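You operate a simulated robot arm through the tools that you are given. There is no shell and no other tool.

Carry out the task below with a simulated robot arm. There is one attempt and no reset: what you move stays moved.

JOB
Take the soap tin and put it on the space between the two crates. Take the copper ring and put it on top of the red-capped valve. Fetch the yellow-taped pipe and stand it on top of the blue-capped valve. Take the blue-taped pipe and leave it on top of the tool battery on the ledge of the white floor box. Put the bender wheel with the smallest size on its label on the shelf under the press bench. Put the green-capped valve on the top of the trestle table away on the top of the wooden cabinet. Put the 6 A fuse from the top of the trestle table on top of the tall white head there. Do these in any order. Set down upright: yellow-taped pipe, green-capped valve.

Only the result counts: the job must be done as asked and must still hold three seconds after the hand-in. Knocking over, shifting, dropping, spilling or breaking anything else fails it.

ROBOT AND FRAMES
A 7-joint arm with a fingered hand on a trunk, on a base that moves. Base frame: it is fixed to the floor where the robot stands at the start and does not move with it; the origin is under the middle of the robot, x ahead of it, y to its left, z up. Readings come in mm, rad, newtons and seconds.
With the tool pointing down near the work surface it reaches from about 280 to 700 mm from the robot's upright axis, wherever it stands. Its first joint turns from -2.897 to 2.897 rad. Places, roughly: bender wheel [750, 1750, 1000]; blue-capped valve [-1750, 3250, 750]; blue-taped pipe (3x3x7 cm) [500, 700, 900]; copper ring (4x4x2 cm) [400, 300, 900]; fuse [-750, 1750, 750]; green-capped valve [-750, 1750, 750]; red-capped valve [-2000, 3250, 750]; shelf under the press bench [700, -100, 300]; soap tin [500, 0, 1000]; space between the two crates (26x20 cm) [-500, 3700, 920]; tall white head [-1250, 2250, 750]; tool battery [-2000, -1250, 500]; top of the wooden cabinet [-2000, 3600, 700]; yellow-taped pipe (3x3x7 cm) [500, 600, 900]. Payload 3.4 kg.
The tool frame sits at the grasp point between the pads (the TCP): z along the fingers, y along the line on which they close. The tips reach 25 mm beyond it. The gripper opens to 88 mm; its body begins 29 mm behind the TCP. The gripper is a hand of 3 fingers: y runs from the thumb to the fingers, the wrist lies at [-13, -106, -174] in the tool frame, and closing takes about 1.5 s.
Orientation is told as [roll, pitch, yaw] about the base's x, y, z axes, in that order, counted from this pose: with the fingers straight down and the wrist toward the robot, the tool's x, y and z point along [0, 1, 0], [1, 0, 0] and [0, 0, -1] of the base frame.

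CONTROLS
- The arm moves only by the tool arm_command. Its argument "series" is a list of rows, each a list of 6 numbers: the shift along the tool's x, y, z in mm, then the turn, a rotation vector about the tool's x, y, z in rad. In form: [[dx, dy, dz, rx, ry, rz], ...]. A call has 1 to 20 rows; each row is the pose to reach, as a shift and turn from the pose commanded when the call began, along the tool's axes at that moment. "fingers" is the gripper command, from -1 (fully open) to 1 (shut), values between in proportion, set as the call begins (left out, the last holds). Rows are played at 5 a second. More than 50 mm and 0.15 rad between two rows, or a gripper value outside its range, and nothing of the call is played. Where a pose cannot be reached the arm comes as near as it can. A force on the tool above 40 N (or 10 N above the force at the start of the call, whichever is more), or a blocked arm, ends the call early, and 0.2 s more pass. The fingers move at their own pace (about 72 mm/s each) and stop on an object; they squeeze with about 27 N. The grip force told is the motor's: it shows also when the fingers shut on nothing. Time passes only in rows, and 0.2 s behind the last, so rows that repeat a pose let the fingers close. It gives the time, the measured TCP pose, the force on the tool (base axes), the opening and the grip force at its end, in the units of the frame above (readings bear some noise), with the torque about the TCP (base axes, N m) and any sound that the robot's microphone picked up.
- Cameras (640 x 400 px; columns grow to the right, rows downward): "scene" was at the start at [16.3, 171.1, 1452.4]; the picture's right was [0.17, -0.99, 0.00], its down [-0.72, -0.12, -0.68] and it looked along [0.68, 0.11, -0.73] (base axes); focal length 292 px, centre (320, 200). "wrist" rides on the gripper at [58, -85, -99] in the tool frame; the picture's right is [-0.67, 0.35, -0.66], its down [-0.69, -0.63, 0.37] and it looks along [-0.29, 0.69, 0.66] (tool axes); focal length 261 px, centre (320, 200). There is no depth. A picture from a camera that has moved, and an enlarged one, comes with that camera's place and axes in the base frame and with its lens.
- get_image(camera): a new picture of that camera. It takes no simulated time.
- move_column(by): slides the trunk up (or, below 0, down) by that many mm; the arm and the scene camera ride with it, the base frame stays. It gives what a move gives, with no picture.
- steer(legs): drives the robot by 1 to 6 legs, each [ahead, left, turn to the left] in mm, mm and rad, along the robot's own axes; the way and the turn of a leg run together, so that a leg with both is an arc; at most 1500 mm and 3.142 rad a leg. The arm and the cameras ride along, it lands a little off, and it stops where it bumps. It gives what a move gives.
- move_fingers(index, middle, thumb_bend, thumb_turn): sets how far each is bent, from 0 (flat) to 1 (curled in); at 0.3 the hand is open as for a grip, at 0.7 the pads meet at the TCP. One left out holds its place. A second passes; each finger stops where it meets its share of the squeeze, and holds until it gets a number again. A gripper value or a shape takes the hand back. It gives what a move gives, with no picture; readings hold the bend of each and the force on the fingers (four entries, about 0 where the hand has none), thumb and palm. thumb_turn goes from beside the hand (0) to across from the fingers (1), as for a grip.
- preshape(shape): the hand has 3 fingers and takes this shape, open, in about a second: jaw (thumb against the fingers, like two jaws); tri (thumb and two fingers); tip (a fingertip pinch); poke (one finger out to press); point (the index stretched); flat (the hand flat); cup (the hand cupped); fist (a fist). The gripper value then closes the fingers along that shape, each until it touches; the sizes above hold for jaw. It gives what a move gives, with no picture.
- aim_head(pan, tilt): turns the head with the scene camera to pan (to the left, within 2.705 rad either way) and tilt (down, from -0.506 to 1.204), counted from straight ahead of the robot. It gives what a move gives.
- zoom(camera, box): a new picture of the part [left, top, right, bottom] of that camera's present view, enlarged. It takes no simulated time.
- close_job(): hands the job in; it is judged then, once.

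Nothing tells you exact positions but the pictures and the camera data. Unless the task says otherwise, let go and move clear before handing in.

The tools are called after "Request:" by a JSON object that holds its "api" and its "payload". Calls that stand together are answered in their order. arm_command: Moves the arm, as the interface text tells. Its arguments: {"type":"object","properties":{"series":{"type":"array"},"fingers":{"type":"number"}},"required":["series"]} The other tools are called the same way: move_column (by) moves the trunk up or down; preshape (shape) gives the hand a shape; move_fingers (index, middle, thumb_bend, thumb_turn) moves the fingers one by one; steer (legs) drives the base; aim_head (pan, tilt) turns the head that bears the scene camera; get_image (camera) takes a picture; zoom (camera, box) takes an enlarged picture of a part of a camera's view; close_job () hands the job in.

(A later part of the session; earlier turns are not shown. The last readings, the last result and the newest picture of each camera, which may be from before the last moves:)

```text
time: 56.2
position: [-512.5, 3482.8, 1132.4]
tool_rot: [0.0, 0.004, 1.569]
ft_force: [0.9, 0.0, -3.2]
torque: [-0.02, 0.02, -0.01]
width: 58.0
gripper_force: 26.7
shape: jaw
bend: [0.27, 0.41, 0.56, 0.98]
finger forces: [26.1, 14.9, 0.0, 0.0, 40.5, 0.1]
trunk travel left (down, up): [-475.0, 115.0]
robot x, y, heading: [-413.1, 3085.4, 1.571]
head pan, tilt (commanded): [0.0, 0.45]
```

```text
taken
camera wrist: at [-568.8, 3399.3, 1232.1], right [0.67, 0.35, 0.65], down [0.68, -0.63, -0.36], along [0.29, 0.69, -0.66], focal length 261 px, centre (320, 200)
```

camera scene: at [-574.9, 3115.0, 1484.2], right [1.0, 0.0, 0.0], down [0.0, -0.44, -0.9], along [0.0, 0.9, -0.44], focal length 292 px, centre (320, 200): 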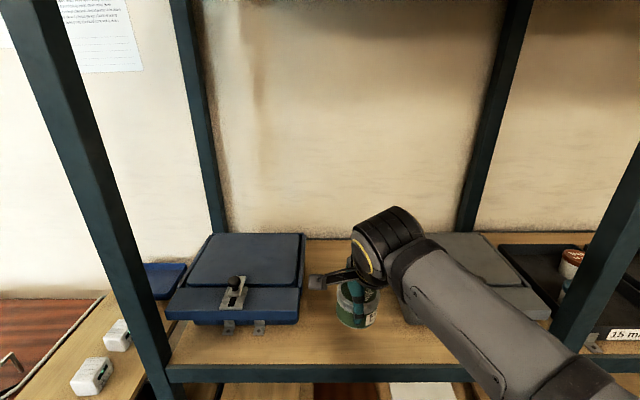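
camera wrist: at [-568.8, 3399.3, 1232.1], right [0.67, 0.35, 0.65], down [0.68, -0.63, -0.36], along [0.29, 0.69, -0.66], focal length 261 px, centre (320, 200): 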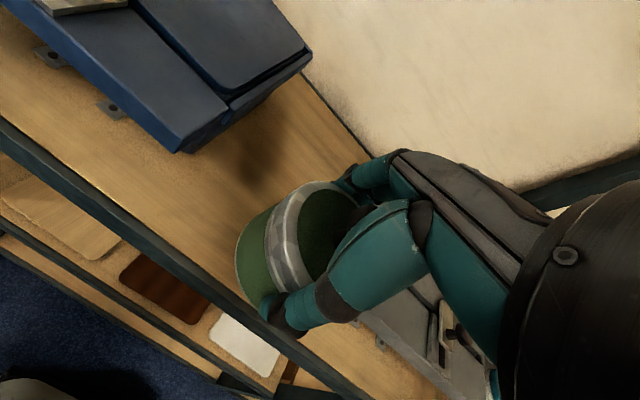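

Request:
{"api": "arm_command", "payload": {"series": [[-5, 45, 0, 0, 0, 0], [-12, 90, 0, 0, 0, 0], [-12, 135, 0, 0, 0, 0], [-12, 175, 0, 0, 0, 0], [-12, 207, 0, 0, 0, 0], [-12, 207, 40, 0, 0, 0], [-12, 207, 80, 0, 0, 0], [-12, 207, 110, 0, 0, 0], [-12, 207, 110, 0, 0, 0]]}}

Request:
{"api": "get_image", "payload": {"camera": "scene"}}

Request:
{"api": "get_image", "payload": {"camera": "wrist"}}

```text
time: 58.2
position: [-499.2, 3690.8, 1018.8]
tool_rot: [0.0, 0.003, 1.57]
ft_force: [0.6, 1.0, -3.5]
torque: [0.0, 0.0, -0.02]
width: 57.8
gripper_force: 26.9
shape: jaw
bend: [0.27, 0.41, 0.56, 0.98]
finger forces: [25.7, 14.9, 0.0, 0.0, 40.2, 0.0]
trunk travel left (down, up): [-475.0, 115.0]
robot x, y, heading: [-415.6, 3086.6, 1.569]
head pan, tilt (commanded): [0.0, 0.45]
```

```text
taken
camera scene: at [-574.9, 3114.8, 1484.3], right [1.0, 0.0, 0.0], down [0.0, -0.44, -0.9], along [0.0, 0.9, -0.44], focal length 292 px, centre (320, 200)
```

scene: 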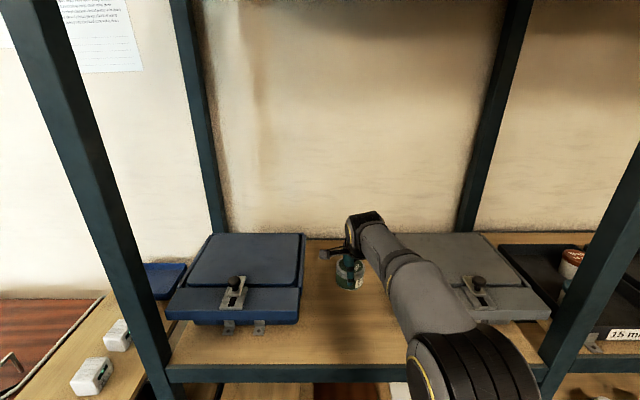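

```text
taken
camera wrist: at [-556.4, 3605.9, 1120.6], right [0.67, 0.35, 0.65], down [0.68, -0.63, -0.36], along [0.29, 0.69, -0.66], focal length 261 px, centre (320, 200)
```

wrist: 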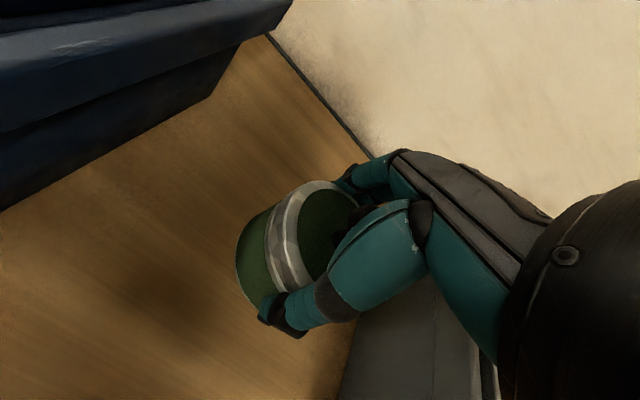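

Request:
{"api": "arm_command", "payload": {"series": [[0, 0, 10, 0, 0, 0], [0, 0, 20, 0, 0, 0], [0, 0, 30, 0, 0, 0], [0, 0, 34, 0, 0, 0], [0, 0, 34, 0, 0, 0]]}}

Request:
{"api": "arm_command", "payload": {"series": [[0, 0, 2, 0, 0, 0], [0, 0, 4, 0, 0, 0], [0, 0, 6, 0, 0, 0], [0, 0, 6, 0, 0, 0]]}}

```text
time: 59.4
position: [-499.7, 3690.1, 986.9]
tool_rot: [-0.001, 0.005, 1.57]
ft_force: [-0.2, -0.7, -4.1]
torque: [-0.01, -0.01, 0.01]
width: 57.7
gripper_force: 26.5
shape: jaw
bend: [0.27, 0.41, 0.56, 0.98]
finger forces: [25.5, 15.0, 0.0, 0.0, 40.0, 0.0]
trunk travel left (down, up): [-475.0, 115.0]
robot x, y, heading: [-412.9, 3087.2, 1.57]
head pan, tilt (commanded): [0.0, 0.45]
```

```text
time: 60.4
position: [-499.2, 3690.7, 980.6]
tool_rot: [0.002, 0.003, 1.569]
ft_force: [-0.1, -0.1, -3.6]
torque: [0.02, 0.0, 0.0]
width: 57.5
gripper_force: 27.3
shape: jaw
bend: [0.27, 0.41, 0.56, 0.98]
finger forces: [25.6, 14.9, 0.0, 0.1, 40.1, 0.0]
trunk travel left (down, up): [-475.0, 115.0]
robot x, y, heading: [-412.8, 3078.2, 1.568]
head pan, tilt (commanded): [0.0, 0.45]
```

Request:
{"api": "arm_command", "payload": {"series": [[0, 0, 2, 0, 0, 0], [0, 0, 4, 0, 0, 0], [0, 0, 6, 0, 0, 0], [0, 0, 6, 0, 0, 0]]}}

Request:
{"api": "get_image", "payload": {"camera": "wrist"}}

```text
time: 61.4
position: [-499.8, 3689.6, 973.6]
tool_rot: [0.001, 0.004, 1.571]
ft_force: [-0.5, 0.1, -3.9]
torque: [0.0, 0.0, -0.01]
width: 57.7
gripper_force: 26.7
shape: jaw
bend: [0.27, 0.41, 0.56, 0.98]
finger forces: [25.7, 15.0, 0.0, 0.0, 40.0, 0.1]
trunk travel left (down, up): [-475.0, 115.0]
robot x, y, heading: [-413.9, 3083.1, 1.57]
head pan, tilt (commanded): [0.0, 0.45]
```

```text
taken
camera wrist: at [-556.6, 3605.7, 1075.2], right [0.67, 0.35, 0.65], down [0.68, -0.63, -0.36], along [0.29, 0.69, -0.66], focal length 261 px, centre (320, 200)
```

wrist: 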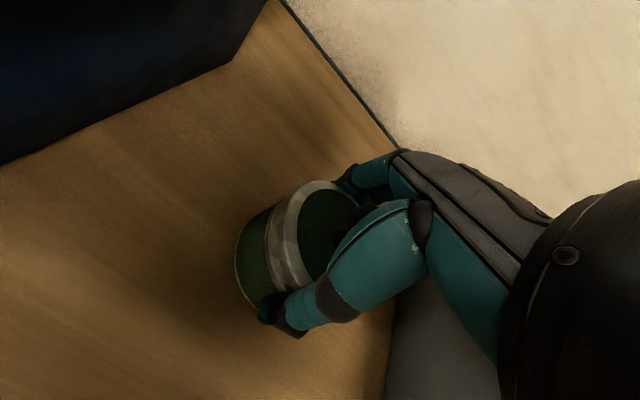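

Request:
{"api": "arm_command", "payload": {"series": [[0, 0, 2, 0, 0, 0], [0, 0, 4, 0, 0, 0], [0, 0, 6, 0, 0, 0], [0, 0, 6, 0, 0, 0]]}}

Request:
{"api": "arm_command", "payload": {"series": [[0, 0, 2, 0, 0, 0], [0, 0, 4, 0, 0, 0], [0, 0, 4, 0, 0, 0]]}}

```text
time: 62.4
position: [-498.2, 3690.1, 969.9]
tool_rot: [0.0, 0.005, 1.569]
ft_force: [0.5, -0.7, -3.4]
torque: [0.03, 0.01, -0.01]
width: 57.7
gripper_force: 26.3
shape: jaw
bend: [0.27, 0.41, 0.56, 0.98]
finger forces: [25.6, 15.0, 0.0, 0.0, 40.1, 0.1]
trunk travel left (down, up): [-475.0, 115.0]
robot x, y, heading: [-413.7, 3081.5, 1.57]
head pan, tilt (commanded): [0.0, 0.45]
```

```text
time: 63.2
position: [-499.8, 3690.5, 966.0]
tool_rot: [0.001, 0.004, 1.569]
ft_force: [0.4, -0.1, -3.7]
torque: [0.01, 0.03, 0.0]
width: 57.5
gripper_force: 27.3
shape: jaw
bend: [0.27, 0.41, 0.56, 0.98]
finger forces: [25.7, 14.9, 0.0, 0.0, 40.0, 0.0]
trunk travel left (down, up): [-475.0, 115.0]
robot x, y, heading: [-412.3, 3082.2, 1.568]
head pan, tilt (commanded): [0.0, 0.45]
```

Request:
{"api": "arm_command", "payload": {"series": [[0, 0, 2, 0, 0, 0], [0, 0, 4, 0, 0, 0], [0, 0, 4, 0, 0, 0]]}}

Request:
{"api": "arm_command", "payload": {"series": [[0, 0, 2, 0, 0, 0], [0, 0, 4, 0, 0, 0], [0, 0, 4, 0, 0, 0]]}}

```text
time: 64.0
position: [-499.1, 3689.8, 961.5]
tool_rot: [0.001, -0.001, 1.57]
ft_force: [-1.3, 0.4, 5.9]
torque: [0.24, -0.07, 0.05]
width: 57.7
gripper_force: 26.9
shape: jaw
bend: [0.27, 0.41, 0.56, 0.98]
finger forces: [25.8, 14.6, 0.0, 0.1, 40.4, 0.0]
trunk travel left (down, up): [-475.0, 115.0]
robot x, y, heading: [-412.5, 3080.4, 1.568]
head pan, tilt (commanded): [0.0, 0.45]
```

```text
time: 64.8
position: [-498.7, 3689.7, 960.5]
tool_rot: [0.002, -0.004, 1.57]
ft_force: [-2.6, 2.4, 23.8]
torque: [0.26, -0.13, 0.06]
width: 57.2
gripper_force: 26.9
shape: jaw
bend: [0.27, 0.4, 0.57, 0.98]
finger forces: [26.5, 16.1, 0.0, 0.0, 40.5, 0.0]
trunk travel left (down, up): [-475.0, 115.0]
robot x, y, heading: [-411.4, 3084.4, 1.572]
head pan, tilt (commanded): [0.0, 0.45]
```

The tin is on the shelf. I'll relieve the pressure, open the hand and lift straight up.

Request:
{"api": "arm_command", "payload": {"series": [[0, 0, -2.5, 0, 0, 0], [0, 0, -2.5, 0, 0, 0]]}}

Request:
{"api": "arm_command", "payload": {"series": [[0, 0, 0, 0, 0, 0], [0, 0, 0, 0, 0, 0], [0, 0, 0, 0, 0, 0], [0, 0, 0, 0, 0, 0], [0, 0, 0, 0, 0, 0], [0, 0, 0, 0, 0, 0]], "fingers": -1}}

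Request:
{"api": "get_image", "payload": {"camera": "wrist"}}

```text
time: 65.4
position: [-499.9, 3688.5, 960.6]
tool_rot: [-0.001, 0.001, 1.57]
ft_force: [-3.3, 3.2, 19.1]
torque: [0.32, -0.1, 0.05]
width: 57.2
gripper_force: 27.1
shape: jaw
bend: [0.27, 0.4, 0.57, 0.98]
finger forces: [26.3, 16.1, 0.1, 0.0, 39.7, 0.0]
trunk travel left (down, up): [-475.0, 115.0]
robot x, y, heading: [-408.4, 3081.3, 1.568]
head pan, tilt (commanded): [0.0, 0.45]
```

```text
time: 66.8
position: [-499.2, 3690.0, 960.1]
tool_rot: [0.001, 0.005, 1.568]
ft_force: [-1.4, -0.9, 4.3]
torque: [0.03, -0.01, -0.03]
width: 88.0
gripper_force: 0.1
shape: jaw
bend: [0.29, 0.3, 0.27, 0.97]
finger forces: [2.8, 0.0, 0.1, 0.0, 3.7, 0.0]
trunk travel left (down, up): [-475.0, 115.0]
robot x, y, heading: [-412.3, 3082.0, 1.574]
head pan, tilt (commanded): [0.0, 0.45]
```

```text
taken
camera wrist: at [-556.4, 3604.7, 1059.9], right [0.67, 0.35, 0.65], down [0.68, -0.63, -0.36], along [0.29, 0.69, -0.66], focal length 261 px, centre (320, 200)
```

wrist: 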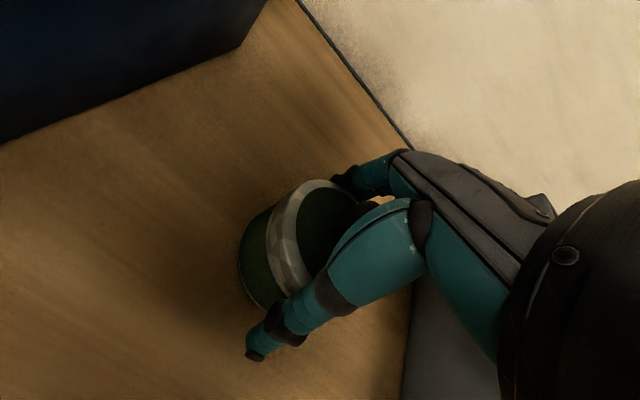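

The lid still lightly touches the open thumb and index, so I'll spread the fingers wider before lifting.

Request:
{"api": "move_fingers", "payload": {"index": 0.15, "middle": 0.15, "thumb_bend": 0.12}}

Request:
{"api": "get_image", "payload": {"camera": "wrist"}}

```text
time: 67.8
position: [-498.4, 3689.1, 960.1]
tool_rot: [0.0, 0.002, 1.569]
ft_force: [-0.7, -0.3, -1.0]
torque: [0.01, 0.02, 0.02]
width: 114.1
gripper_force: 0.1
shape: fingers
bend: [0.15, 0.15, 0.12, 0.97]
finger forces: [0.0, 0.0, 0.0, 0.0, 0.1, 0.0]
trunk travel left (down, up): [-475.0, 115.0]
robot x, y, heading: [-413.4, 3081.7, 1.562]
head pan, tilt (commanded): [0.0, 0.45]
heard: snap
```

```text
taken
camera wrist: at [-556.3, 3605.3, 1059.9], right [0.67, 0.35, 0.65], down [0.68, -0.63, -0.36], along [0.29, 0.69, -0.66], focal length 261 px, centre (320, 200)
```

wrist: 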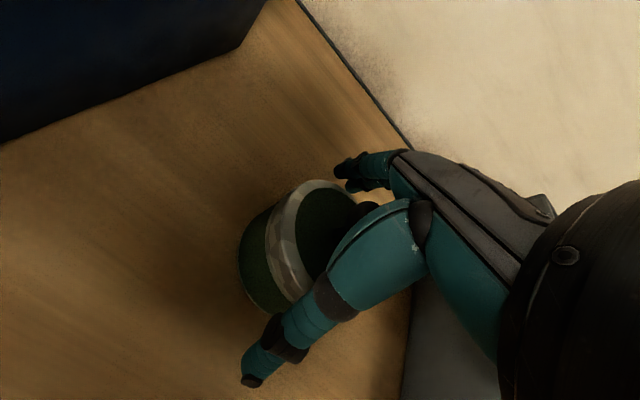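

Request:
{"api": "arm_command", "payload": {"series": [[0, 0, -5, 0, 0, 0], [0, 0, -12, 0, 0, 0], [0, 0, -25, 0, 0, 0], [0, 0, -45, 0, 0, 0], [0, 0, -80, 0, 0, 0], [0, 0, -120, 0, 0, 0], [0, 0, -160, 0, 0, 0]]}}

Request:
{"api": "get_image", "payload": {"camera": "wrist"}}

Request:
{"api": "get_image", "payload": {"camera": "scene"}}

```text
time: 69.4
position: [-500.5, 3690.9, 1119.5]
tool_rot: [0.001, 0.001, 1.571]
ft_force: [0.1, 1.1, 0.0]
torque: [0.01, 0.02, -0.01]
width: 114.1
gripper_force: 0.1
shape: fingers
bend: [0.15, 0.15, 0.12, 0.97]
finger forces: [0.1, 0.0, 0.0, 0.0, 0.0, 0.1]
trunk travel left (down, up): [-475.0, 115.0]
robot x, y, heading: [-414.6, 3082.9, 1.572]
head pan, tilt (commanded): [0.0, 0.45]
```

```text
taken
camera wrist: at [-557.0, 3606.4, 1219.7], right [0.67, 0.35, 0.65], down [0.68, -0.63, -0.36], along [0.29, 0.69, -0.66], focal length 261 px, centre (320, 200)
```

wrist: 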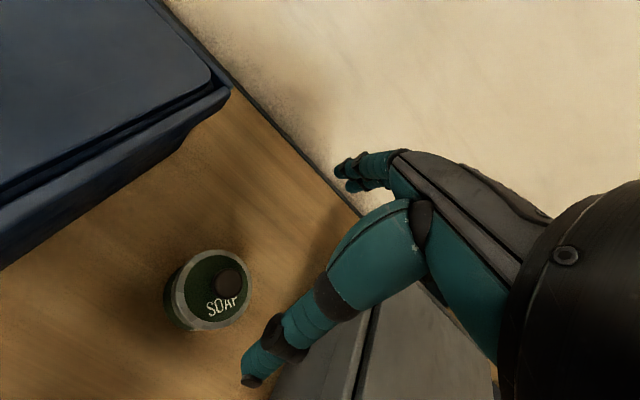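

```text
taken
camera scene: at [-574.8, 3114.4, 1484.3], right [1.0, 0.0, 0.0], down [0.0, -0.44, -0.9], along [0.0, 0.9, -0.44], focal length 292 px, centre (320, 200)
```

scene: 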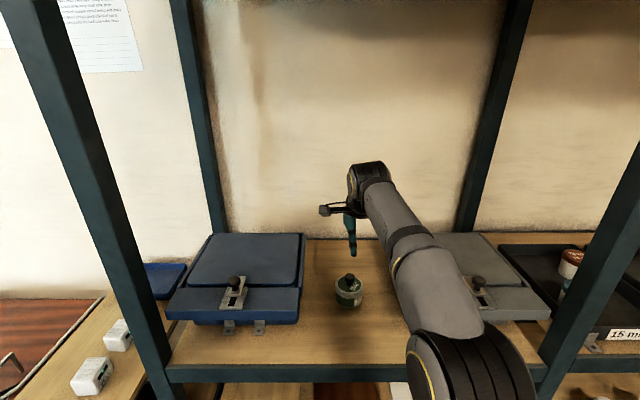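

Soap tin is placed between the crates. Now I retract, drive to the east side of the trestle table and look for the green-capped valve and the fuses.

Request:
{"api": "arm_command", "payload": {"series": [[5, -45, -10, 0, 0, 0], [12, -90, -20, 0, 0, 0], [12, -135, -20, 0, 0, 0], [12, -180, -20, 0, 0, 0], [12, -220, -20, 0, 0, 0], [12, -250, -20, 0, 0, 0]], "fingers": -1}}

Request:
{"api": "steer", "payload": {"legs": [[-350, 0, 0], [0, -150, 0], [-800, 0, 0], [0, 0, 1.5708]]}}

Request:
{"api": "aim_head", "payload": {"pan": 0.1, "tilt": 0.75}}

Request:
{"api": "get_image", "payload": {"camera": "scene"}}

```text
time: 70.8
position: [-513.0, 3441.2, 1144.4]
tool_rot: [0.0, 0.003, 1.568]
ft_force: [-0.2, 0.5, -0.7]
torque: [0.01, 0.02, 0.0]
width: 87.9
gripper_force: 0.0
shape: jaw
bend: [0.3, 0.3, 0.3, 0.97]
finger forces: [0.0, 0.0, 0.1, 0.1, 0.1, 0.0]
trunk travel left (down, up): [-475.0, 115.0]
robot x, y, heading: [-413.3, 3082.2, 1.566]
head pan, tilt (commanded): [0.0, 0.45]
```

```text
time: 81.8
position: [-636.4, 1845.0, 1142.6]
tool_rot: [0.0, 0.002, 3.135]
ft_force: [-0.1, 0.1, 0.1]
torque: [0.01, 0.0, 0.0]
width: 88.2
gripper_force: 0.0
shape: jaw
bend: [0.3, 0.3, 0.3, 0.97]
finger forces: [0.1, 0.0, 0.0, 0.0, 0.0, 0.0]
trunk travel left (down, up): [-475.0, 115.0]
robot x, y, heading: [-278.9, 1941.3, 3.137]
head pan, tilt (commanded): [0.0, 0.45]
```

```text
time: 82.5
position: [-635.8, 1844.5, 1143.6]
tool_rot: [-0.001, 0.002, 3.136]
ft_force: [-0.6, 0.0, 0.2]
torque: [0.01, -0.02, -0.02]
width: 88.1
gripper_force: 0.0
shape: jaw
bend: [0.3, 0.3, 0.3, 0.97]
finger forces: [0.0, 0.0, 0.1, 0.1, 0.0, 0.0]
trunk travel left (down, up): [-475.0, 115.0]
robot x, y, heading: [-277.4, 1942.4, 3.138]
head pan, tilt (commanded): [0.099, 0.75]
```

```text
taken
camera scene: at [-302.3, 1775.6, 1457.9], right [-0.09, 1.0, 0.0], down [0.68, 0.06, -0.73], along [-0.73, -0.07, -0.68], focal length 292 px, centre (320, 200)
```

scene: 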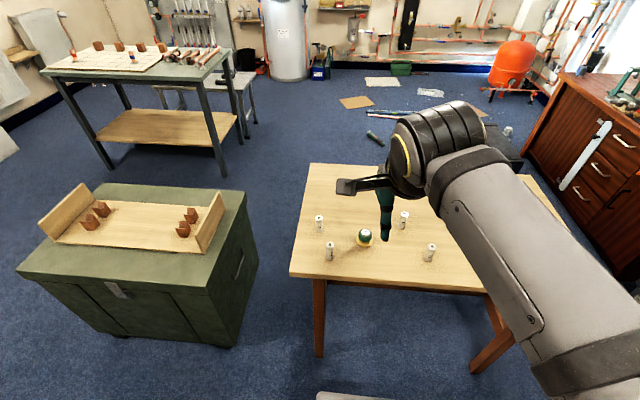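

Request:
{"api": "zoom", "payload": {"camera": "scene", "box": [290, 180, 460, 290]}}

Request:
{"api": "get_image", "payload": {"camera": "wrist"}}

```text
3.64 times, centred on (375, 235) of scene
camera zoom: at [-302.3, 1775.6, 1457.9], right [-0.09, 1.0, 0.0], down [0.68, 0.06, -0.73], along [-0.73, -0.07, -0.68], focal length 1061 px, centre (120, 73)
```

zoom: 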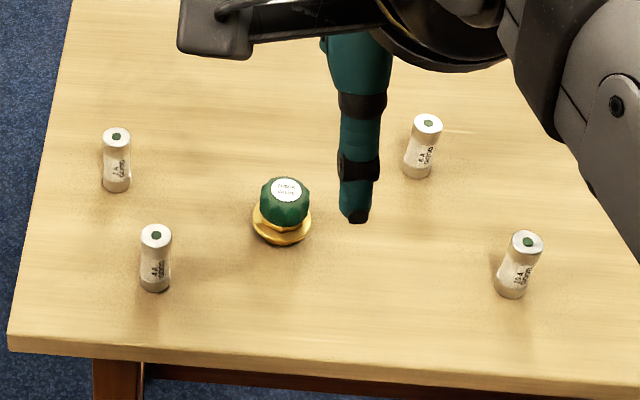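

```text
taken
camera wrist: at [-550.7, 1786.5, 1243.7], right [-0.35, 0.67, 0.65], down [0.64, 0.68, -0.36], along [-0.69, 0.29, -0.66], focal length 261 px, centre (320, 200)
```

wrist: 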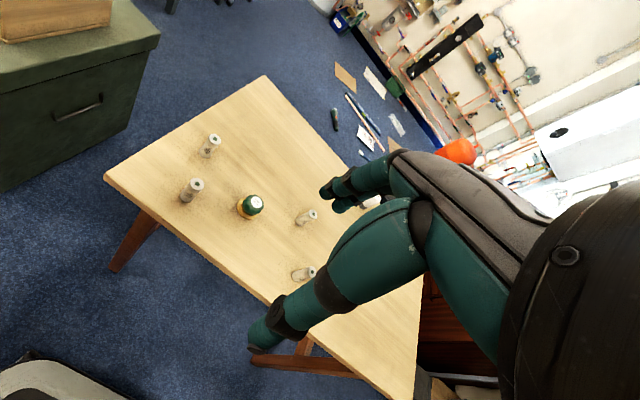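

Request:
{"api": "zoom", "payload": {"camera": "scene", "box": [310, 205, 340, 265]}}

Request:
{"api": "zoom", "payload": {"camera": "scene", "box": [395, 205, 440, 265]}}

```text
6.67 times, centred on (325, 235) of scene
camera zoom: at [-302.3, 1775.6, 1457.9], right [-0.09, 1.0, 0.0], down [0.68, 0.06, -0.73], along [-0.73, -0.07, -0.68], focal length 1945 px, centre (287, -33)
```

zoom: 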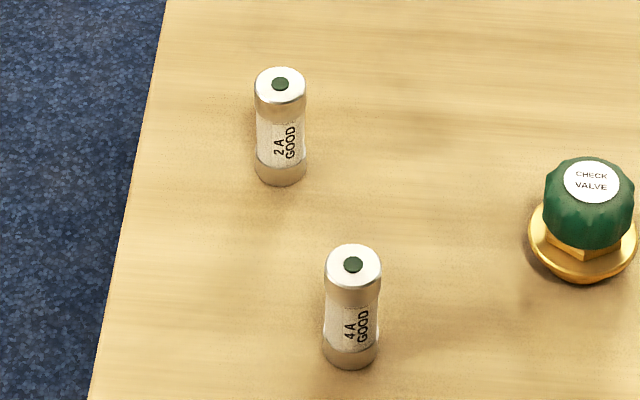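

```text
6.67 times, centred on (418, 235) of scene
camera zoom: at [-302.3, 1775.6, 1457.9], right [-0.09, 1.0, 0.0], down [0.68, 0.06, -0.73], along [-0.73, -0.07, -0.68], focal length 1945 px, centre (-330, -33)
```

zoom: 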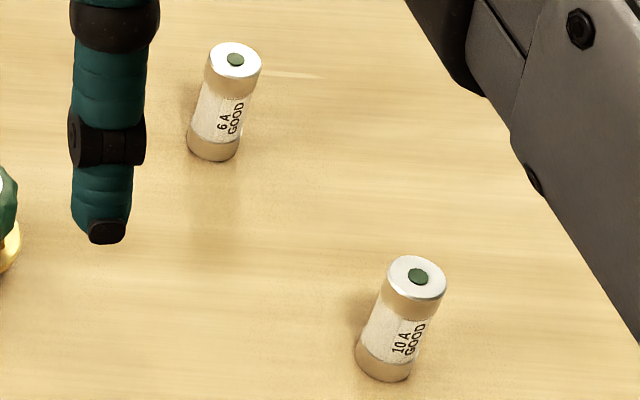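

The 6 A fuse is the far one at about (-950, 1976); the green-capped valve is at about (-878, 1857) with table top z≈755. I'll lower the trunk, move in a bit and position over the valve.

Request:
{"api": "move_column", "payload": {"by": -200}}

Request:
{"api": "steer", "payload": {"legs": [[50, 0, 0]]}}

Request:
{"api": "arm_command", "payload": {"series": [[-5, 40, 0, 0, 0, 0], [-10, 80, 0, 0, 0, 0], [-12, 120, 0, 0, 0, 0], [-12, 160, 0, 0, 0, 0], [-12, 160, 0, 0, 0, 0]]}}

Request:
{"api": "get_image", "payload": {"camera": "wrist"}}

Request:
{"api": "get_image", "payload": {"camera": "scene"}}

```text
time: 84.7
position: [-635.2, 1845.3, 943.9]
tool_rot: [-0.001, 0.003, 3.134]
ft_force: [-0.7, 0.4, -0.1]
torque: [-0.02, 0.0, 0.04]
width: 87.9
gripper_force: 0.1
shape: jaw
bend: [0.3, 0.3, 0.3, 0.97]
finger forces: [0.0, 0.0, 0.1, 0.0, 0.1, 0.1]
trunk travel left (down, up): [-275.0, 315.0]
robot x, y, heading: [-280.0, 1944.2, 3.134]
head pan, tilt (commanded): [0.099, 0.75]
```

```text
time: 85.7
position: [-686.6, 1844.7, 943.8]
tool_rot: [0.002, 0.003, 3.136]
ft_force: [0.1, -0.6, 0.6]
torque: [0.0, 0.0, -0.02]
width: 87.9
gripper_force: 0.1
shape: jaw
bend: [0.3, 0.3, 0.3, 0.97]
finger forces: [0.0, 0.1, 0.0, 0.0, 0.1, 0.1]
trunk travel left (down, up): [-275.0, 315.0]
robot x, y, heading: [-328.6, 1945.0, 3.139]
head pan, tilt (commanded): [0.099, 0.75]
```

```text
time: 86.8
position: [-847.9, 1858.5, 941.6]
tool_rot: [0.0, 0.004, 3.136]
ft_force: [0.5, 0.6, -1.0]
torque: [0.0, 0.0, -0.02]
width: 87.9
gripper_force: 0.1
shape: jaw
bend: [0.3, 0.3, 0.3, 0.97]
finger forces: [0.1, 0.0, 0.0, 0.1, 0.0, 0.1]
trunk travel left (down, up): [-275.0, 315.0]
robot x, y, heading: [-331.2, 1942.1, 3.135]
head pan, tilt (commanded): [0.099, 0.75]
```

```text
taken
camera wrist: at [-762.8, 1799.8, 1041.9], right [-0.35, 0.67, 0.65], down [0.63, 0.68, -0.36], along [-0.69, 0.29, -0.66], focal length 261 px, centre (320, 200)
```

wrist: 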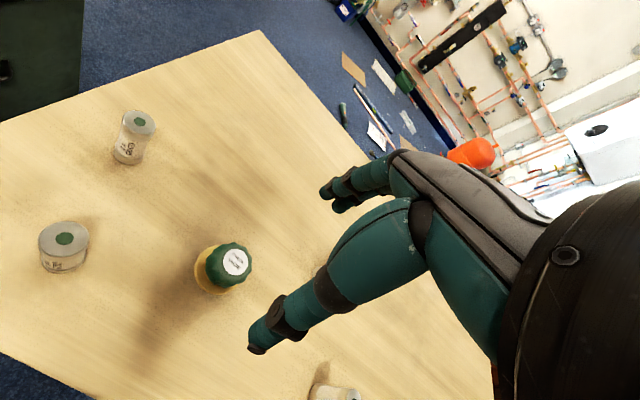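

```text
taken
camera scene: at [-353.0, 1775.8, 1257.8], right [-0.09, 1.0, 0.0], down [0.68, 0.06, -0.73], along [-0.73, -0.07, -0.68], focal length 292 px, centre (320, 200)
```

scene: 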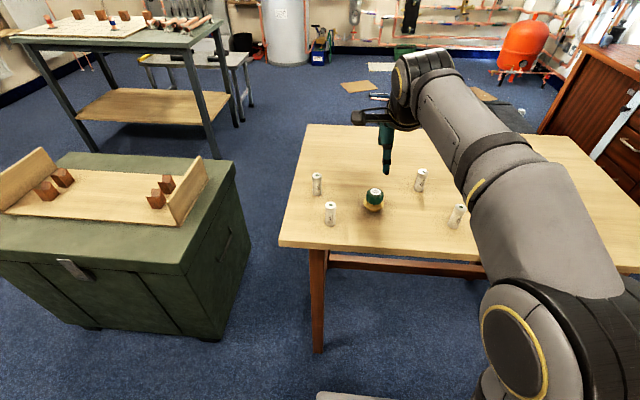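

Request:
{"api": "zoom", "payload": {"camera": "scene", "box": [300, 140, 480, 250]}}

Request:
{"api": "zoom", "payload": {"camera": "wrist", "box": [150, 200, 310, 320]}}

```text
3.56 times, centred on (390, 195) of scene
camera zoom: at [-353.0, 1775.8, 1257.8], right [-0.09, 1.0, 0.0], down [0.68, 0.06, -0.73], along [-0.73, -0.07, -0.68], focal length 1038 px, centre (71, 218)
```

zoom: 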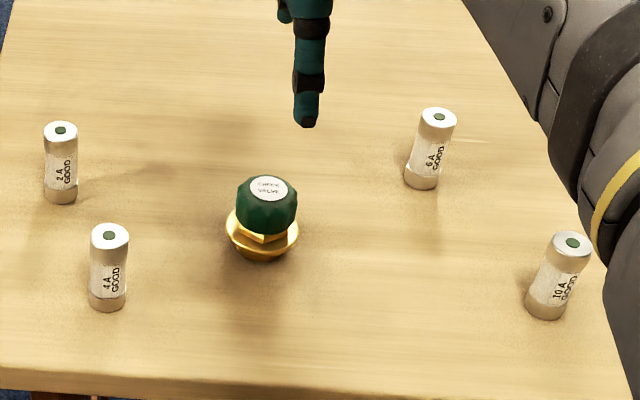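

```text
3.33 times, centred on (230, 260) of wrist
camera zoom: at [-762.8, 1799.8, 1041.9], right [-0.35, 0.67, 0.65], down [0.63, 0.68, -0.36], along [-0.69, 0.29, -0.66], focal length 869 px, centre (620, 0)
```

zoom: 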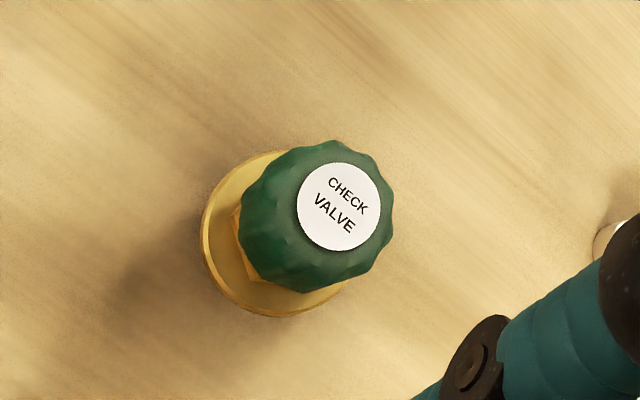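

The valve cap top is at (-863, 1855, 818); table top z≈770. I'll line up and descend above it.

Request:
{"api": "arm_command", "payload": {"series": [[2, 8, 30, 0, 0, 0], [3.5, 15, 60, 0, 0, 0], [3.5, 15, 85, 0, 0, 0], [3.5, 15, 85, 0, 0, 0]]}}

Request:
{"api": "get_image", "payload": {"camera": "wrist"}}

```text
time: 87.8
position: [-862.5, 1854.1, 857.0]
tool_rot: [0.0, 0.003, 3.137]
ft_force: [1.0, -0.3, 0.4]
torque: [-0.01, -0.04, -0.02]
width: 87.8
gripper_force: 0.1
shape: jaw
bend: [0.3, 0.3, 0.3, 0.97]
finger forces: [0.1, 0.0, 0.0, 0.0, 0.0, 0.0]
trunk travel left (down, up): [-275.0, 315.0]
robot x, y, heading: [-323.1, 1941.9, 3.141]
head pan, tilt (commanded): [0.099, 0.75]
```

```text
taken
camera wrist: at [-778.3, 1795.2, 957.7], right [-0.35, 0.67, 0.65], down [0.63, 0.68, -0.36], along [-0.69, 0.29, -0.66], focal length 261 px, centre (320, 200)
```

wrist: 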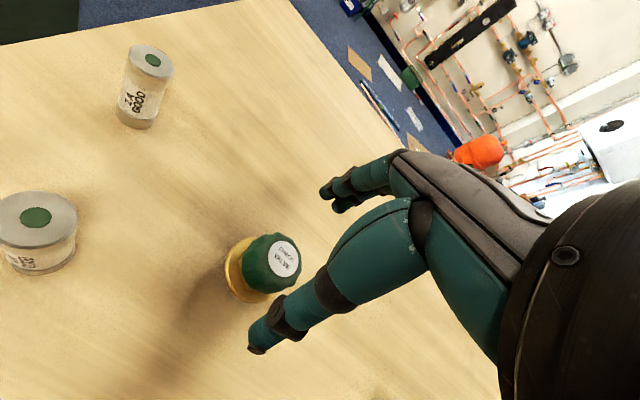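

Request:
{"api": "arm_command", "payload": {"series": [[0, 0, 12, 0, 0, 0], [0, 0, 24, 0, 0, 0], [0, 0, 36, 0, 0, 0], [0, 0, 46, 0, 0, 0], [0, 0, 53, 0, 0, 0], [0, 0, 53, 0, 0, 0]]}}

Request:
{"api": "get_image", "payload": {"camera": "wrist"}}

```text
time: 89.2
position: [-862.2, 1854.1, 806.5]
tool_rot: [0.001, 0.003, 3.137]
ft_force: [0.3, 0.3, -0.8]
torque: [-0.01, 0.0, -0.01]
width: 87.9
gripper_force: 0.0
shape: jaw
bend: [0.3, 0.3, 0.3, 0.97]
finger forces: [0.1, 0.0, 0.0, 0.0, 0.0, 0.1]
trunk travel left (down, up): [-275.0, 315.0]
robot x, y, heading: [-325.5, 1940.6, 3.14]
head pan, tilt (commanded): [0.099, 0.75]
```

```text
taken
camera wrist: at [-776.1, 1796.1, 905.7], right [-0.35, 0.67, 0.65], down [0.63, 0.68, -0.36], along [-0.69, 0.29, -0.66], focal length 261 px, centre (320, 200)
```

wrist: 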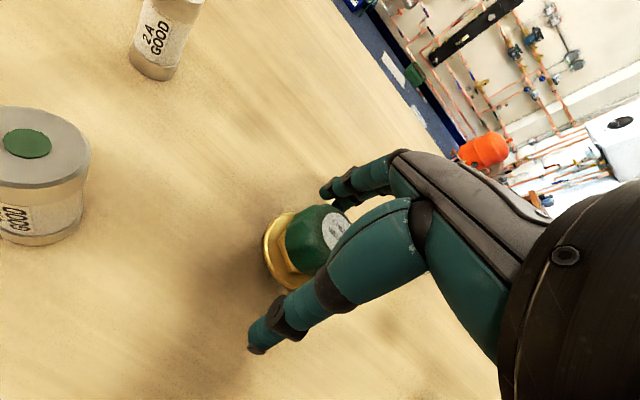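

Request:
{"api": "arm_command", "payload": {"series": [[0, 0, 0, 0, 0, 0], [0, 0, 0, 0, 0, 0], [0, 0, 0, 0, 0, 0], [0, 0, 0, 0, 0, 0], [0, 0, 0, 0, 0, 0], [0, 0, 0, 0, 0, 0], [0, 0, 0, 0, 0, 0], [0, 0, 0, 0, 0, 0]], "fingers": 1}}

Request:
{"api": "get_image", "payload": {"camera": "wrist"}}

```text
time: 91.0
position: [-861.7, 1854.1, 806.3]
tool_rot: [-0.001, 0.002, 3.137]
ft_force: [0.1, -0.1, -0.8]
torque: [-0.01, 0.01, 0.01]
width: 30.5
gripper_force: 26.9
shape: jaw
bend: [0.74, 0.53, 0.74, 1.0]
finger forces: [18.4, 11.3, 0.1, 0.0, 23.5, 0.0]
trunk travel left (down, up): [-275.0, 315.0]
robot x, y, heading: [-325.8, 1945.2, 3.139]
head pan, tilt (commanded): [0.099, 0.75]
```

```text
taken
camera wrist: at [-776.2, 1796.0, 905.9], right [-0.35, 0.67, 0.65], down [0.63, 0.68, -0.36], along [-0.69, 0.29, -0.66], focal length 261 px, centre (320, 200)
```

wrist: 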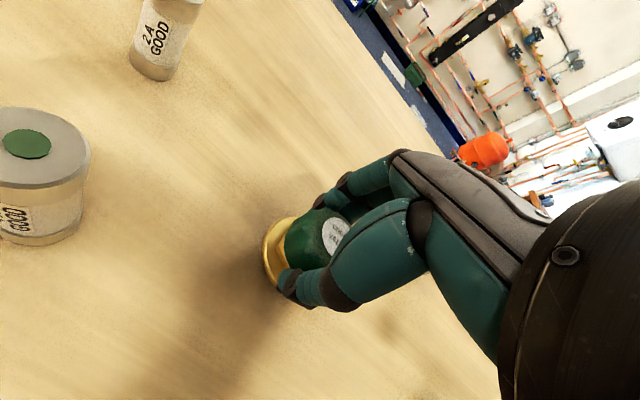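

Request:
{"api": "zoom", "payload": {"camera": "wrist", "box": [230, 140, 430, 320]}}

Request:
{"api": "zoom", "payload": {"camera": "scene", "box": [320, 100, 440, 240]}}

```text
2.22 times, centred on (330, 230) of wrist
camera zoom: at [-776.2, 1796.0, 905.9], right [-0.35, 0.67, 0.65], down [0.63, 0.68, -0.36], along [-0.69, 0.29, -0.66], focal length 579 px, centre (298, 133)
```

zoom: 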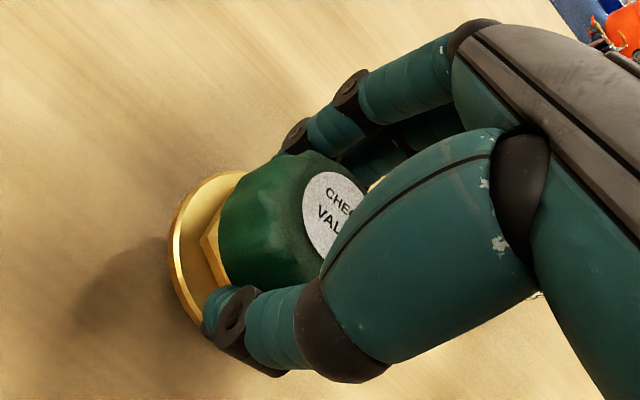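

```text
2.86 times, centred on (380, 170) of scene
camera zoom: at [-352.9, 1775.8, 1257.8], right [-0.09, 1.0, 0.0], down [0.68, 0.06, -0.73], along [-0.73, -0.07, -0.68], focal length 834 px, centre (149, 286)
```

zoom: 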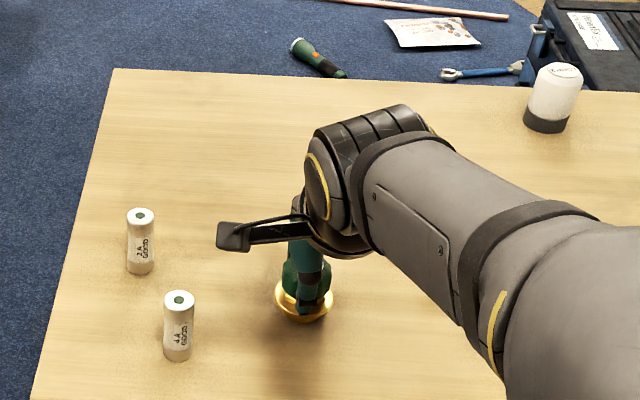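

The valve looks enclosed by thumb and a finger; I'll do a small test lift.

Request:
{"api": "arm_command", "payload": {"series": [[0, 0, -3, 0, 0, 0], [0, 0, -6, 0, 0, 0], [0, 0, -10, 0, 0, 0], [0, 0, -10, 0, 0, 0]]}}

Request:
{"api": "zoom", "payload": {"camera": "wrist", "box": [230, 140, 430, 320]}}

Request:
{"api": "zoom", "payload": {"camera": "scene", "box": [320, 100, 440, 240]}}

```text
time: 92.0
position: [-860.8, 1854.7, 815.6]
tool_rot: [0.0, 0.002, 3.137]
ft_force: [0.1, -1.0, -0.5]
torque: [0.0, 0.02, 0.03]
width: 30.5
gripper_force: 26.9
shape: jaw
bend: [0.74, 0.53, 0.74, 1.0]
finger forces: [18.7, 11.4, 0.0, 0.0, 23.5, 0.1]
trunk travel left (down, up): [-275.0, 315.0]
robot x, y, heading: [-326.7, 1941.5, 3.137]
head pan, tilt (commanded): [0.099, 0.75]
```

```text
2.22 times, centred on (330, 230) of wrist
camera zoom: at [-776.1, 1796.2, 915.7], right [-0.35, 0.67, 0.65], down [0.63, 0.68, -0.36], along [-0.69, 0.29, -0.66], focal length 579 px, centre (298, 133)
```

zoom: 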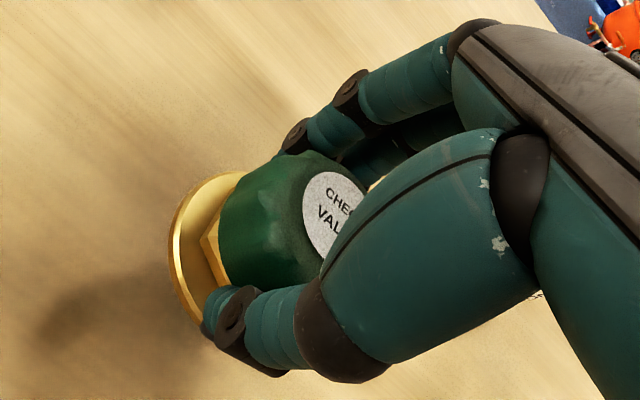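

```text
2.86 times, centred on (380, 170) of scene
camera zoom: at [-352.8, 1775.8, 1257.8], right [-0.09, 1.0, 0.0], down [0.68, 0.06, -0.73], along [-0.73, -0.07, -0.68], focal length 834 px, centre (149, 286)
```

zoom: 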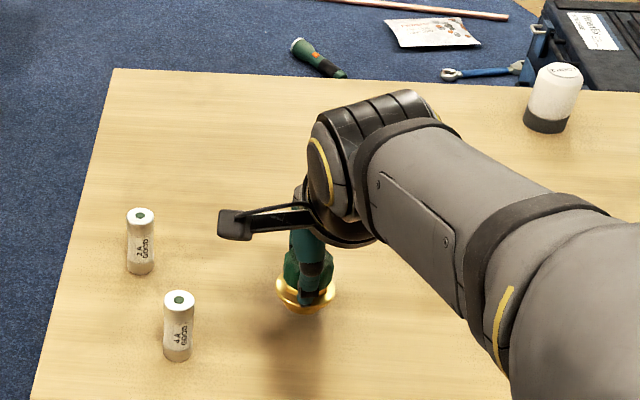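

The valve is held upright. I'll lift, retract, and drive around the north side toward the cabinet, facing it.

Request:
{"api": "arm_command", "payload": {"series": [[0, 0, -40, 0, 0, 0], [0, 0, -80, 0, 0, 0], [0, 0, -120, 0, 0, 0], [0, -40, -140, 0, 0, 0], [0, -80, -140, 0, 0, 0], [0, -120, -140, 0, 0, 0], [0, -150, -140, 0, 0, 0]]}}

Request:
{"api": "move_column", "payload": {"by": 200}}

Request:
{"api": "steer", "payload": {"legs": [[-60, 0, 0], [0, -960, 0], [0, 0, -1.5708], [0, 300, 0]]}}

Request:
{"api": "aim_head", "payload": {"pan": 0.7, "tilt": 0.6}}

Request:
{"api": "get_image", "payload": {"camera": "scene"}}

Request:
{"api": "get_image", "payload": {"camera": "wrist"}}

```text
time: 93.7
position: [-710.9, 1853.5, 954.5]
tool_rot: [-0.001, 0.003, 3.138]
ft_force: [0.8, 0.1, -1.7]
torque: [-0.01, 0.02, 0.0]
width: 30.5
gripper_force: 26.7
shape: jaw
bend: [0.74, 0.53, 0.74, 1.0]
finger forces: [22.0, 12.3, 0.0, 0.0, 25.9, 0.0]
trunk travel left (down, up): [-275.0, 315.0]
robot x, y, heading: [-323.9, 1943.3, 3.133]
head pan, tilt (commanded): [0.099, 0.75]
```

```text
time: 95.8
position: [-710.6, 1852.1, 1155.1]
tool_rot: [0.001, 0.004, 3.136]
ft_force: [0.6, 0.3, -1.1]
torque: [0.01, 0.02, -0.04]
width: 30.2
gripper_force: 27.2
shape: jaw
bend: [0.74, 0.53, 0.74, 1.0]
finger forces: [22.0, 12.4, 0.0, 0.0, 25.9, 0.0]
trunk travel left (down, up): [-475.0, 115.0]
robot x, y, heading: [-328.7, 1945.2, 3.137]
head pan, tilt (commanded): [0.099, 0.75]
```

```text
time: 106.8
position: [-647.2, 3290.9, 1155.3]
tool_rot: [0.001, 0.002, 1.566]
ft_force: [-0.2, 0.2, -2.0]
torque: [0.0, 0.01, -0.02]
width: 30.2
gripper_force: 27.5
shape: jaw
bend: [0.74, 0.53, 0.74, 1.0]
finger forces: [22.1, 12.7, 0.1, 0.1, 24.8, 0.0]
trunk travel left (down, up): [-475.0, 115.0]
robot x, y, heading: [-557.5, 2907.1, 1.572]
head pan, tilt (commanded): [0.099, 0.75]
```

```text
time: 107.8
position: [-647.6, 3290.7, 1155.5]
tool_rot: [0.001, 0.002, 1.565]
ft_force: [0.1, -0.5, -2.0]
torque: [0.0, 0.01, 0.03]
width: 30.3
gripper_force: 26.8
shape: jaw
bend: [0.74, 0.53, 0.74, 1.0]
finger forces: [22.1, 12.8, 0.1, 0.0, 24.8, 0.1]
trunk travel left (down, up): [-475.0, 115.0]
robot x, y, heading: [-557.4, 2907.4, 1.567]
head pan, tilt (commanded): [0.7, 0.6]
```

```text
taken
camera scene: at [-775.1, 2915.1, 1470.7], right [0.77, 0.64, 0.0], down [0.36, -0.43, -0.82], along [-0.53, 0.63, -0.57], focal length 292 px, centre (320, 200)
```

scene: 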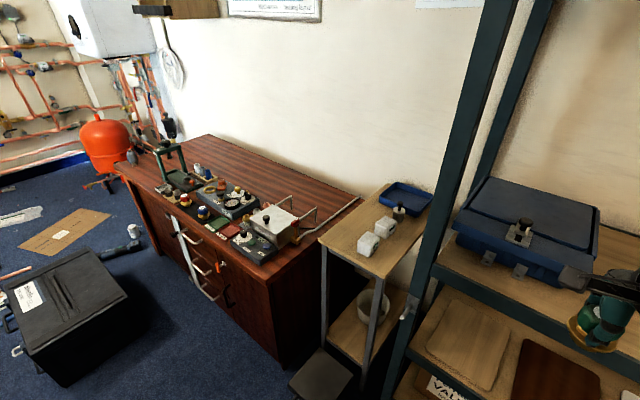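

```text
taken
camera wrist: at [-704.7, 3206.3, 1255.0], right [0.67, 0.35, 0.65], down [0.68, -0.63, -0.36], along [0.29, 0.69, -0.66], focal length 261 px, centre (320, 200)
```

wrist: 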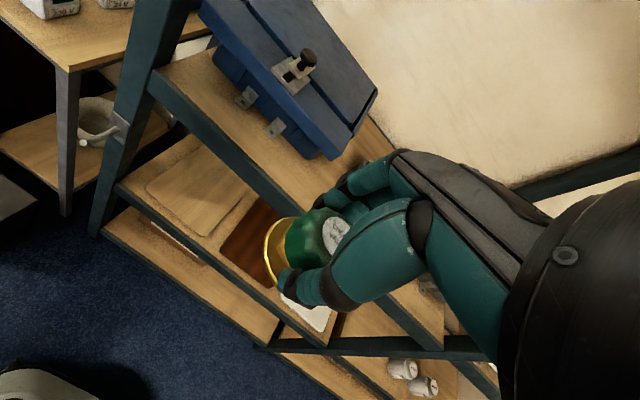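

Request:
{"api": "zoom", "payload": {"camera": "scene", "box": [110, 120, 370, 290]}}

Request:
{"api": "zoom", "payload": {"camera": "scene", "box": [140, 150, 250, 240]}}

```text
2.35 times, centred on (240, 205) of scene
camera zoom: at [-775.1, 2915.1, 1470.7], right [0.77, 0.64, 0.0], down [0.36, -0.43, -0.82], along [-0.53, 0.63, -0.57], focal length 687 px, centre (508, 188)
```

zoom: 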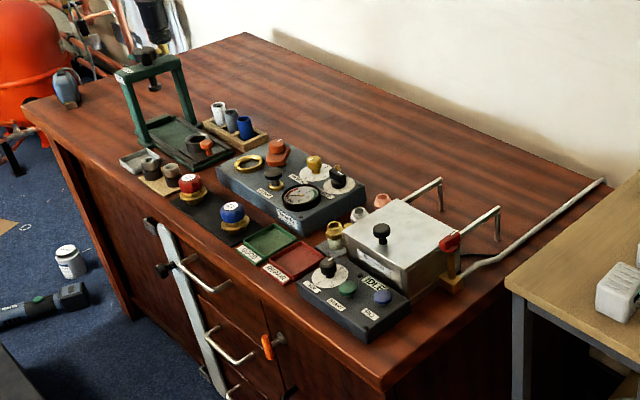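

```text
4.44 times, centred on (195, 195) of scene
camera zoom: at [-775.1, 2915.1, 1470.7], right [0.77, 0.64, 0.0], down [0.36, -0.43, -0.82], along [-0.53, 0.63, -0.57], focal length 1297 px, centre (876, 222)
```

zoom: 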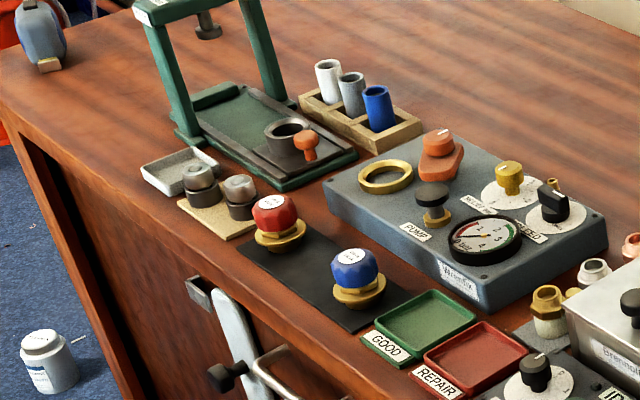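

The cabinet top spans roughly x −2480…−1335, y 3290…3870, with free wood behind the instruments. I'll strafe left to get in front of it (keeping right of the tool case) and look again.

Request:
{"api": "steer", "payload": {"legs": [[0, 1000, 0]]}}

Request:
{"api": "aim_head", "payload": {"pan": 0.1, "tilt": 0.75}}

Request:
{"api": "get_image", "payload": {"camera": "scene"}}

Request:
{"api": "aim_head", "payload": {"pan": 0.9, "tilt": 0.9}}

Request:
{"api": "get_image", "payload": {"camera": "scene"}}

```text
time: 113.1
position: [-1672.5, 3288.2, 1155.3]
tool_rot: [0.001, 0.004, 1.577]
ft_force: [-0.9, 0.4, -1.1]
torque: [0.03, 0.01, 0.04]
width: 30.3
gripper_force: 26.7
shape: jaw
bend: [0.74, 0.53, 0.74, 1.0]
finger forces: [22.1, 12.7, 0.0, 0.0, 24.9, 0.0]
trunk travel left (down, up): [-475.0, 115.0]
robot x, y, heading: [-1580.1, 2906.1, 1.577]
head pan, tilt (commanded): [0.7, 0.6]
```

```text
time: 114.1
position: [-1672.0, 3288.0, 1154.6]
tool_rot: [0.0, 0.004, 1.577]
ft_force: [-0.6, 0.0, -1.6]
torque: [-0.02, 0.0, 0.01]
width: 30.2
gripper_force: 27.0
shape: jaw
bend: [0.74, 0.53, 0.74, 1.0]
finger forces: [22.1, 12.8, 0.0, 0.0, 24.9, 0.1]
trunk travel left (down, up): [-475.0, 115.0]
robot x, y, heading: [-1579.1, 2905.7, 1.58]
head pan, tilt (commanded): [0.099, 0.75]
```

```text
taken
camera scene: at [-1748.1, 2926.7, 1457.9], right [0.99, 0.11, 0.0], down [0.07, -0.68, -0.73], along [-0.08, 0.73, -0.68], focal length 292 px, centre (320, 200)
```

scene: 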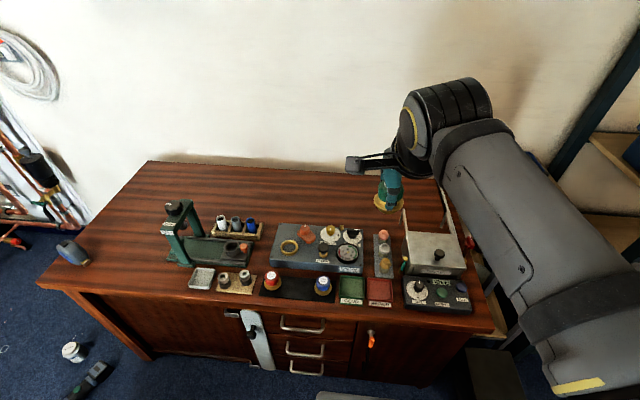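

```text
time: 115.3
position: [-1673.5, 3288.0, 1155.9]
tool_rot: [0.001, 0.004, 1.576]
ft_force: [-1.1, 0.2, -0.5]
torque: [-0.03, 0.03, -0.03]
width: 30.1
gripper_force: 26.1
shape: jaw
bend: [0.74, 0.53, 0.74, 1.0]
finger forces: [22.0, 12.7, 0.1, 0.0, 24.9, 0.1]
trunk travel left (down, up): [-475.0, 115.0]
robot x, y, heading: [-1582.4, 2905.0, 1.575]
head pan, tilt (commanded): [0.901, 0.901]
```

```text
taken
camera scene: at [-1798.7, 2890.9, 1445.9], right [0.62, 0.79, 0.0], down [0.62, -0.48, -0.62], along [-0.49, 0.38, -0.78], focal length 292 px, centre (320, 200)
```

scene: 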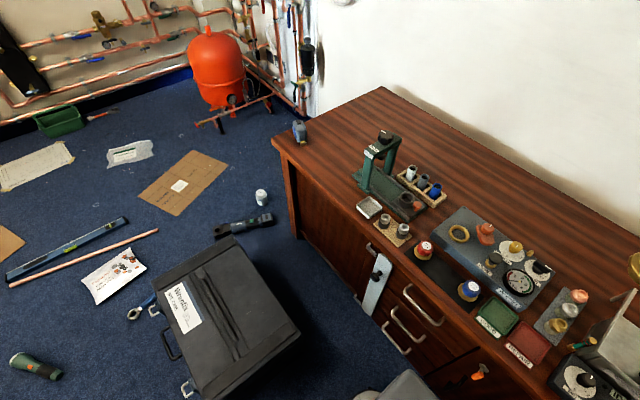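

Request:
{"api": "aim_head", "payload": {"pan": 0.0, "tilt": 1.2}}

Request:
{"api": "get_image", "payload": {"camera": "scene"}}

Request:
{"api": "aim_head", "payload": {"pan": 1.2, "tilt": 1.2}}

Request:
{"api": "get_image", "payload": {"camera": "scene"}}

```text
time: 116.5
position: [-1672.2, 3288.7, 1154.3]
tool_rot: [0.0, 0.003, 1.576]
ft_force: [-0.4, -0.1, -2.2]
torque: [0.05, 0.01, 0.01]
width: 30.3
gripper_force: 27.2
shape: jaw
bend: [0.74, 0.53, 0.74, 1.0]
finger forces: [22.1, 12.8, 0.1, 0.0, 24.9, 0.0]
trunk travel left (down, up): [-475.0, 115.0]
robot x, y, heading: [-1579.4, 2907.2, 1.575]
head pan, tilt (commanded): [0.0, 1.201]
```

```text
taken
camera scene: at [-1739.7, 2900.2, 1426.1], right [1.0, 0.01, 0.0], down [0.01, -0.93, -0.36], along [0.0, 0.36, -0.93], focal length 292 px, centre (320, 200)
```

scene: 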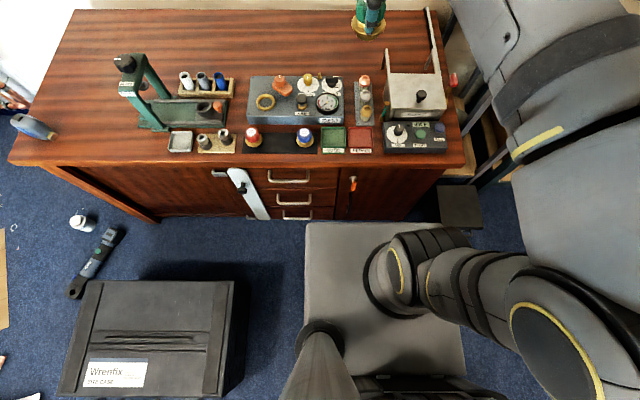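

```text
time: 117.9
position: [-1672.7, 3289.2, 1155.7]
tool_rot: [-0.001, 0.004, 1.578]
ft_force: [0.1, -0.2, -2.0]
torque: [-0.01, -0.01, -0.01]
width: 30.1
gripper_force: 26.5
shape: jaw
bend: [0.74, 0.53, 0.74, 1.0]
finger forces: [22.1, 12.8, 0.0, 0.0, 25.0, 0.0]
trunk travel left (down, up): [-475.0, 115.0]
robot x, y, heading: [-1580.4, 2907.0, 1.582]
head pan, tilt (commanded): [1.201, 1.201]
```

```text
taken
camera scene: at [-1791.5, 2864.2, 1426.1], right [0.36, 0.93, 0.0], down [0.87, -0.33, -0.36], along [-0.34, 0.13, -0.93], focal length 292 px, centre (320, 200)
```

scene: 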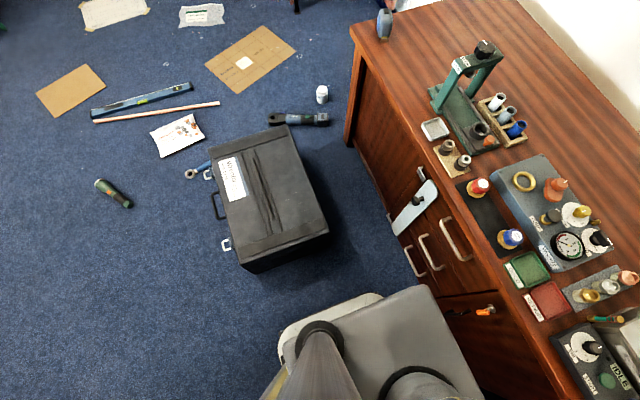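

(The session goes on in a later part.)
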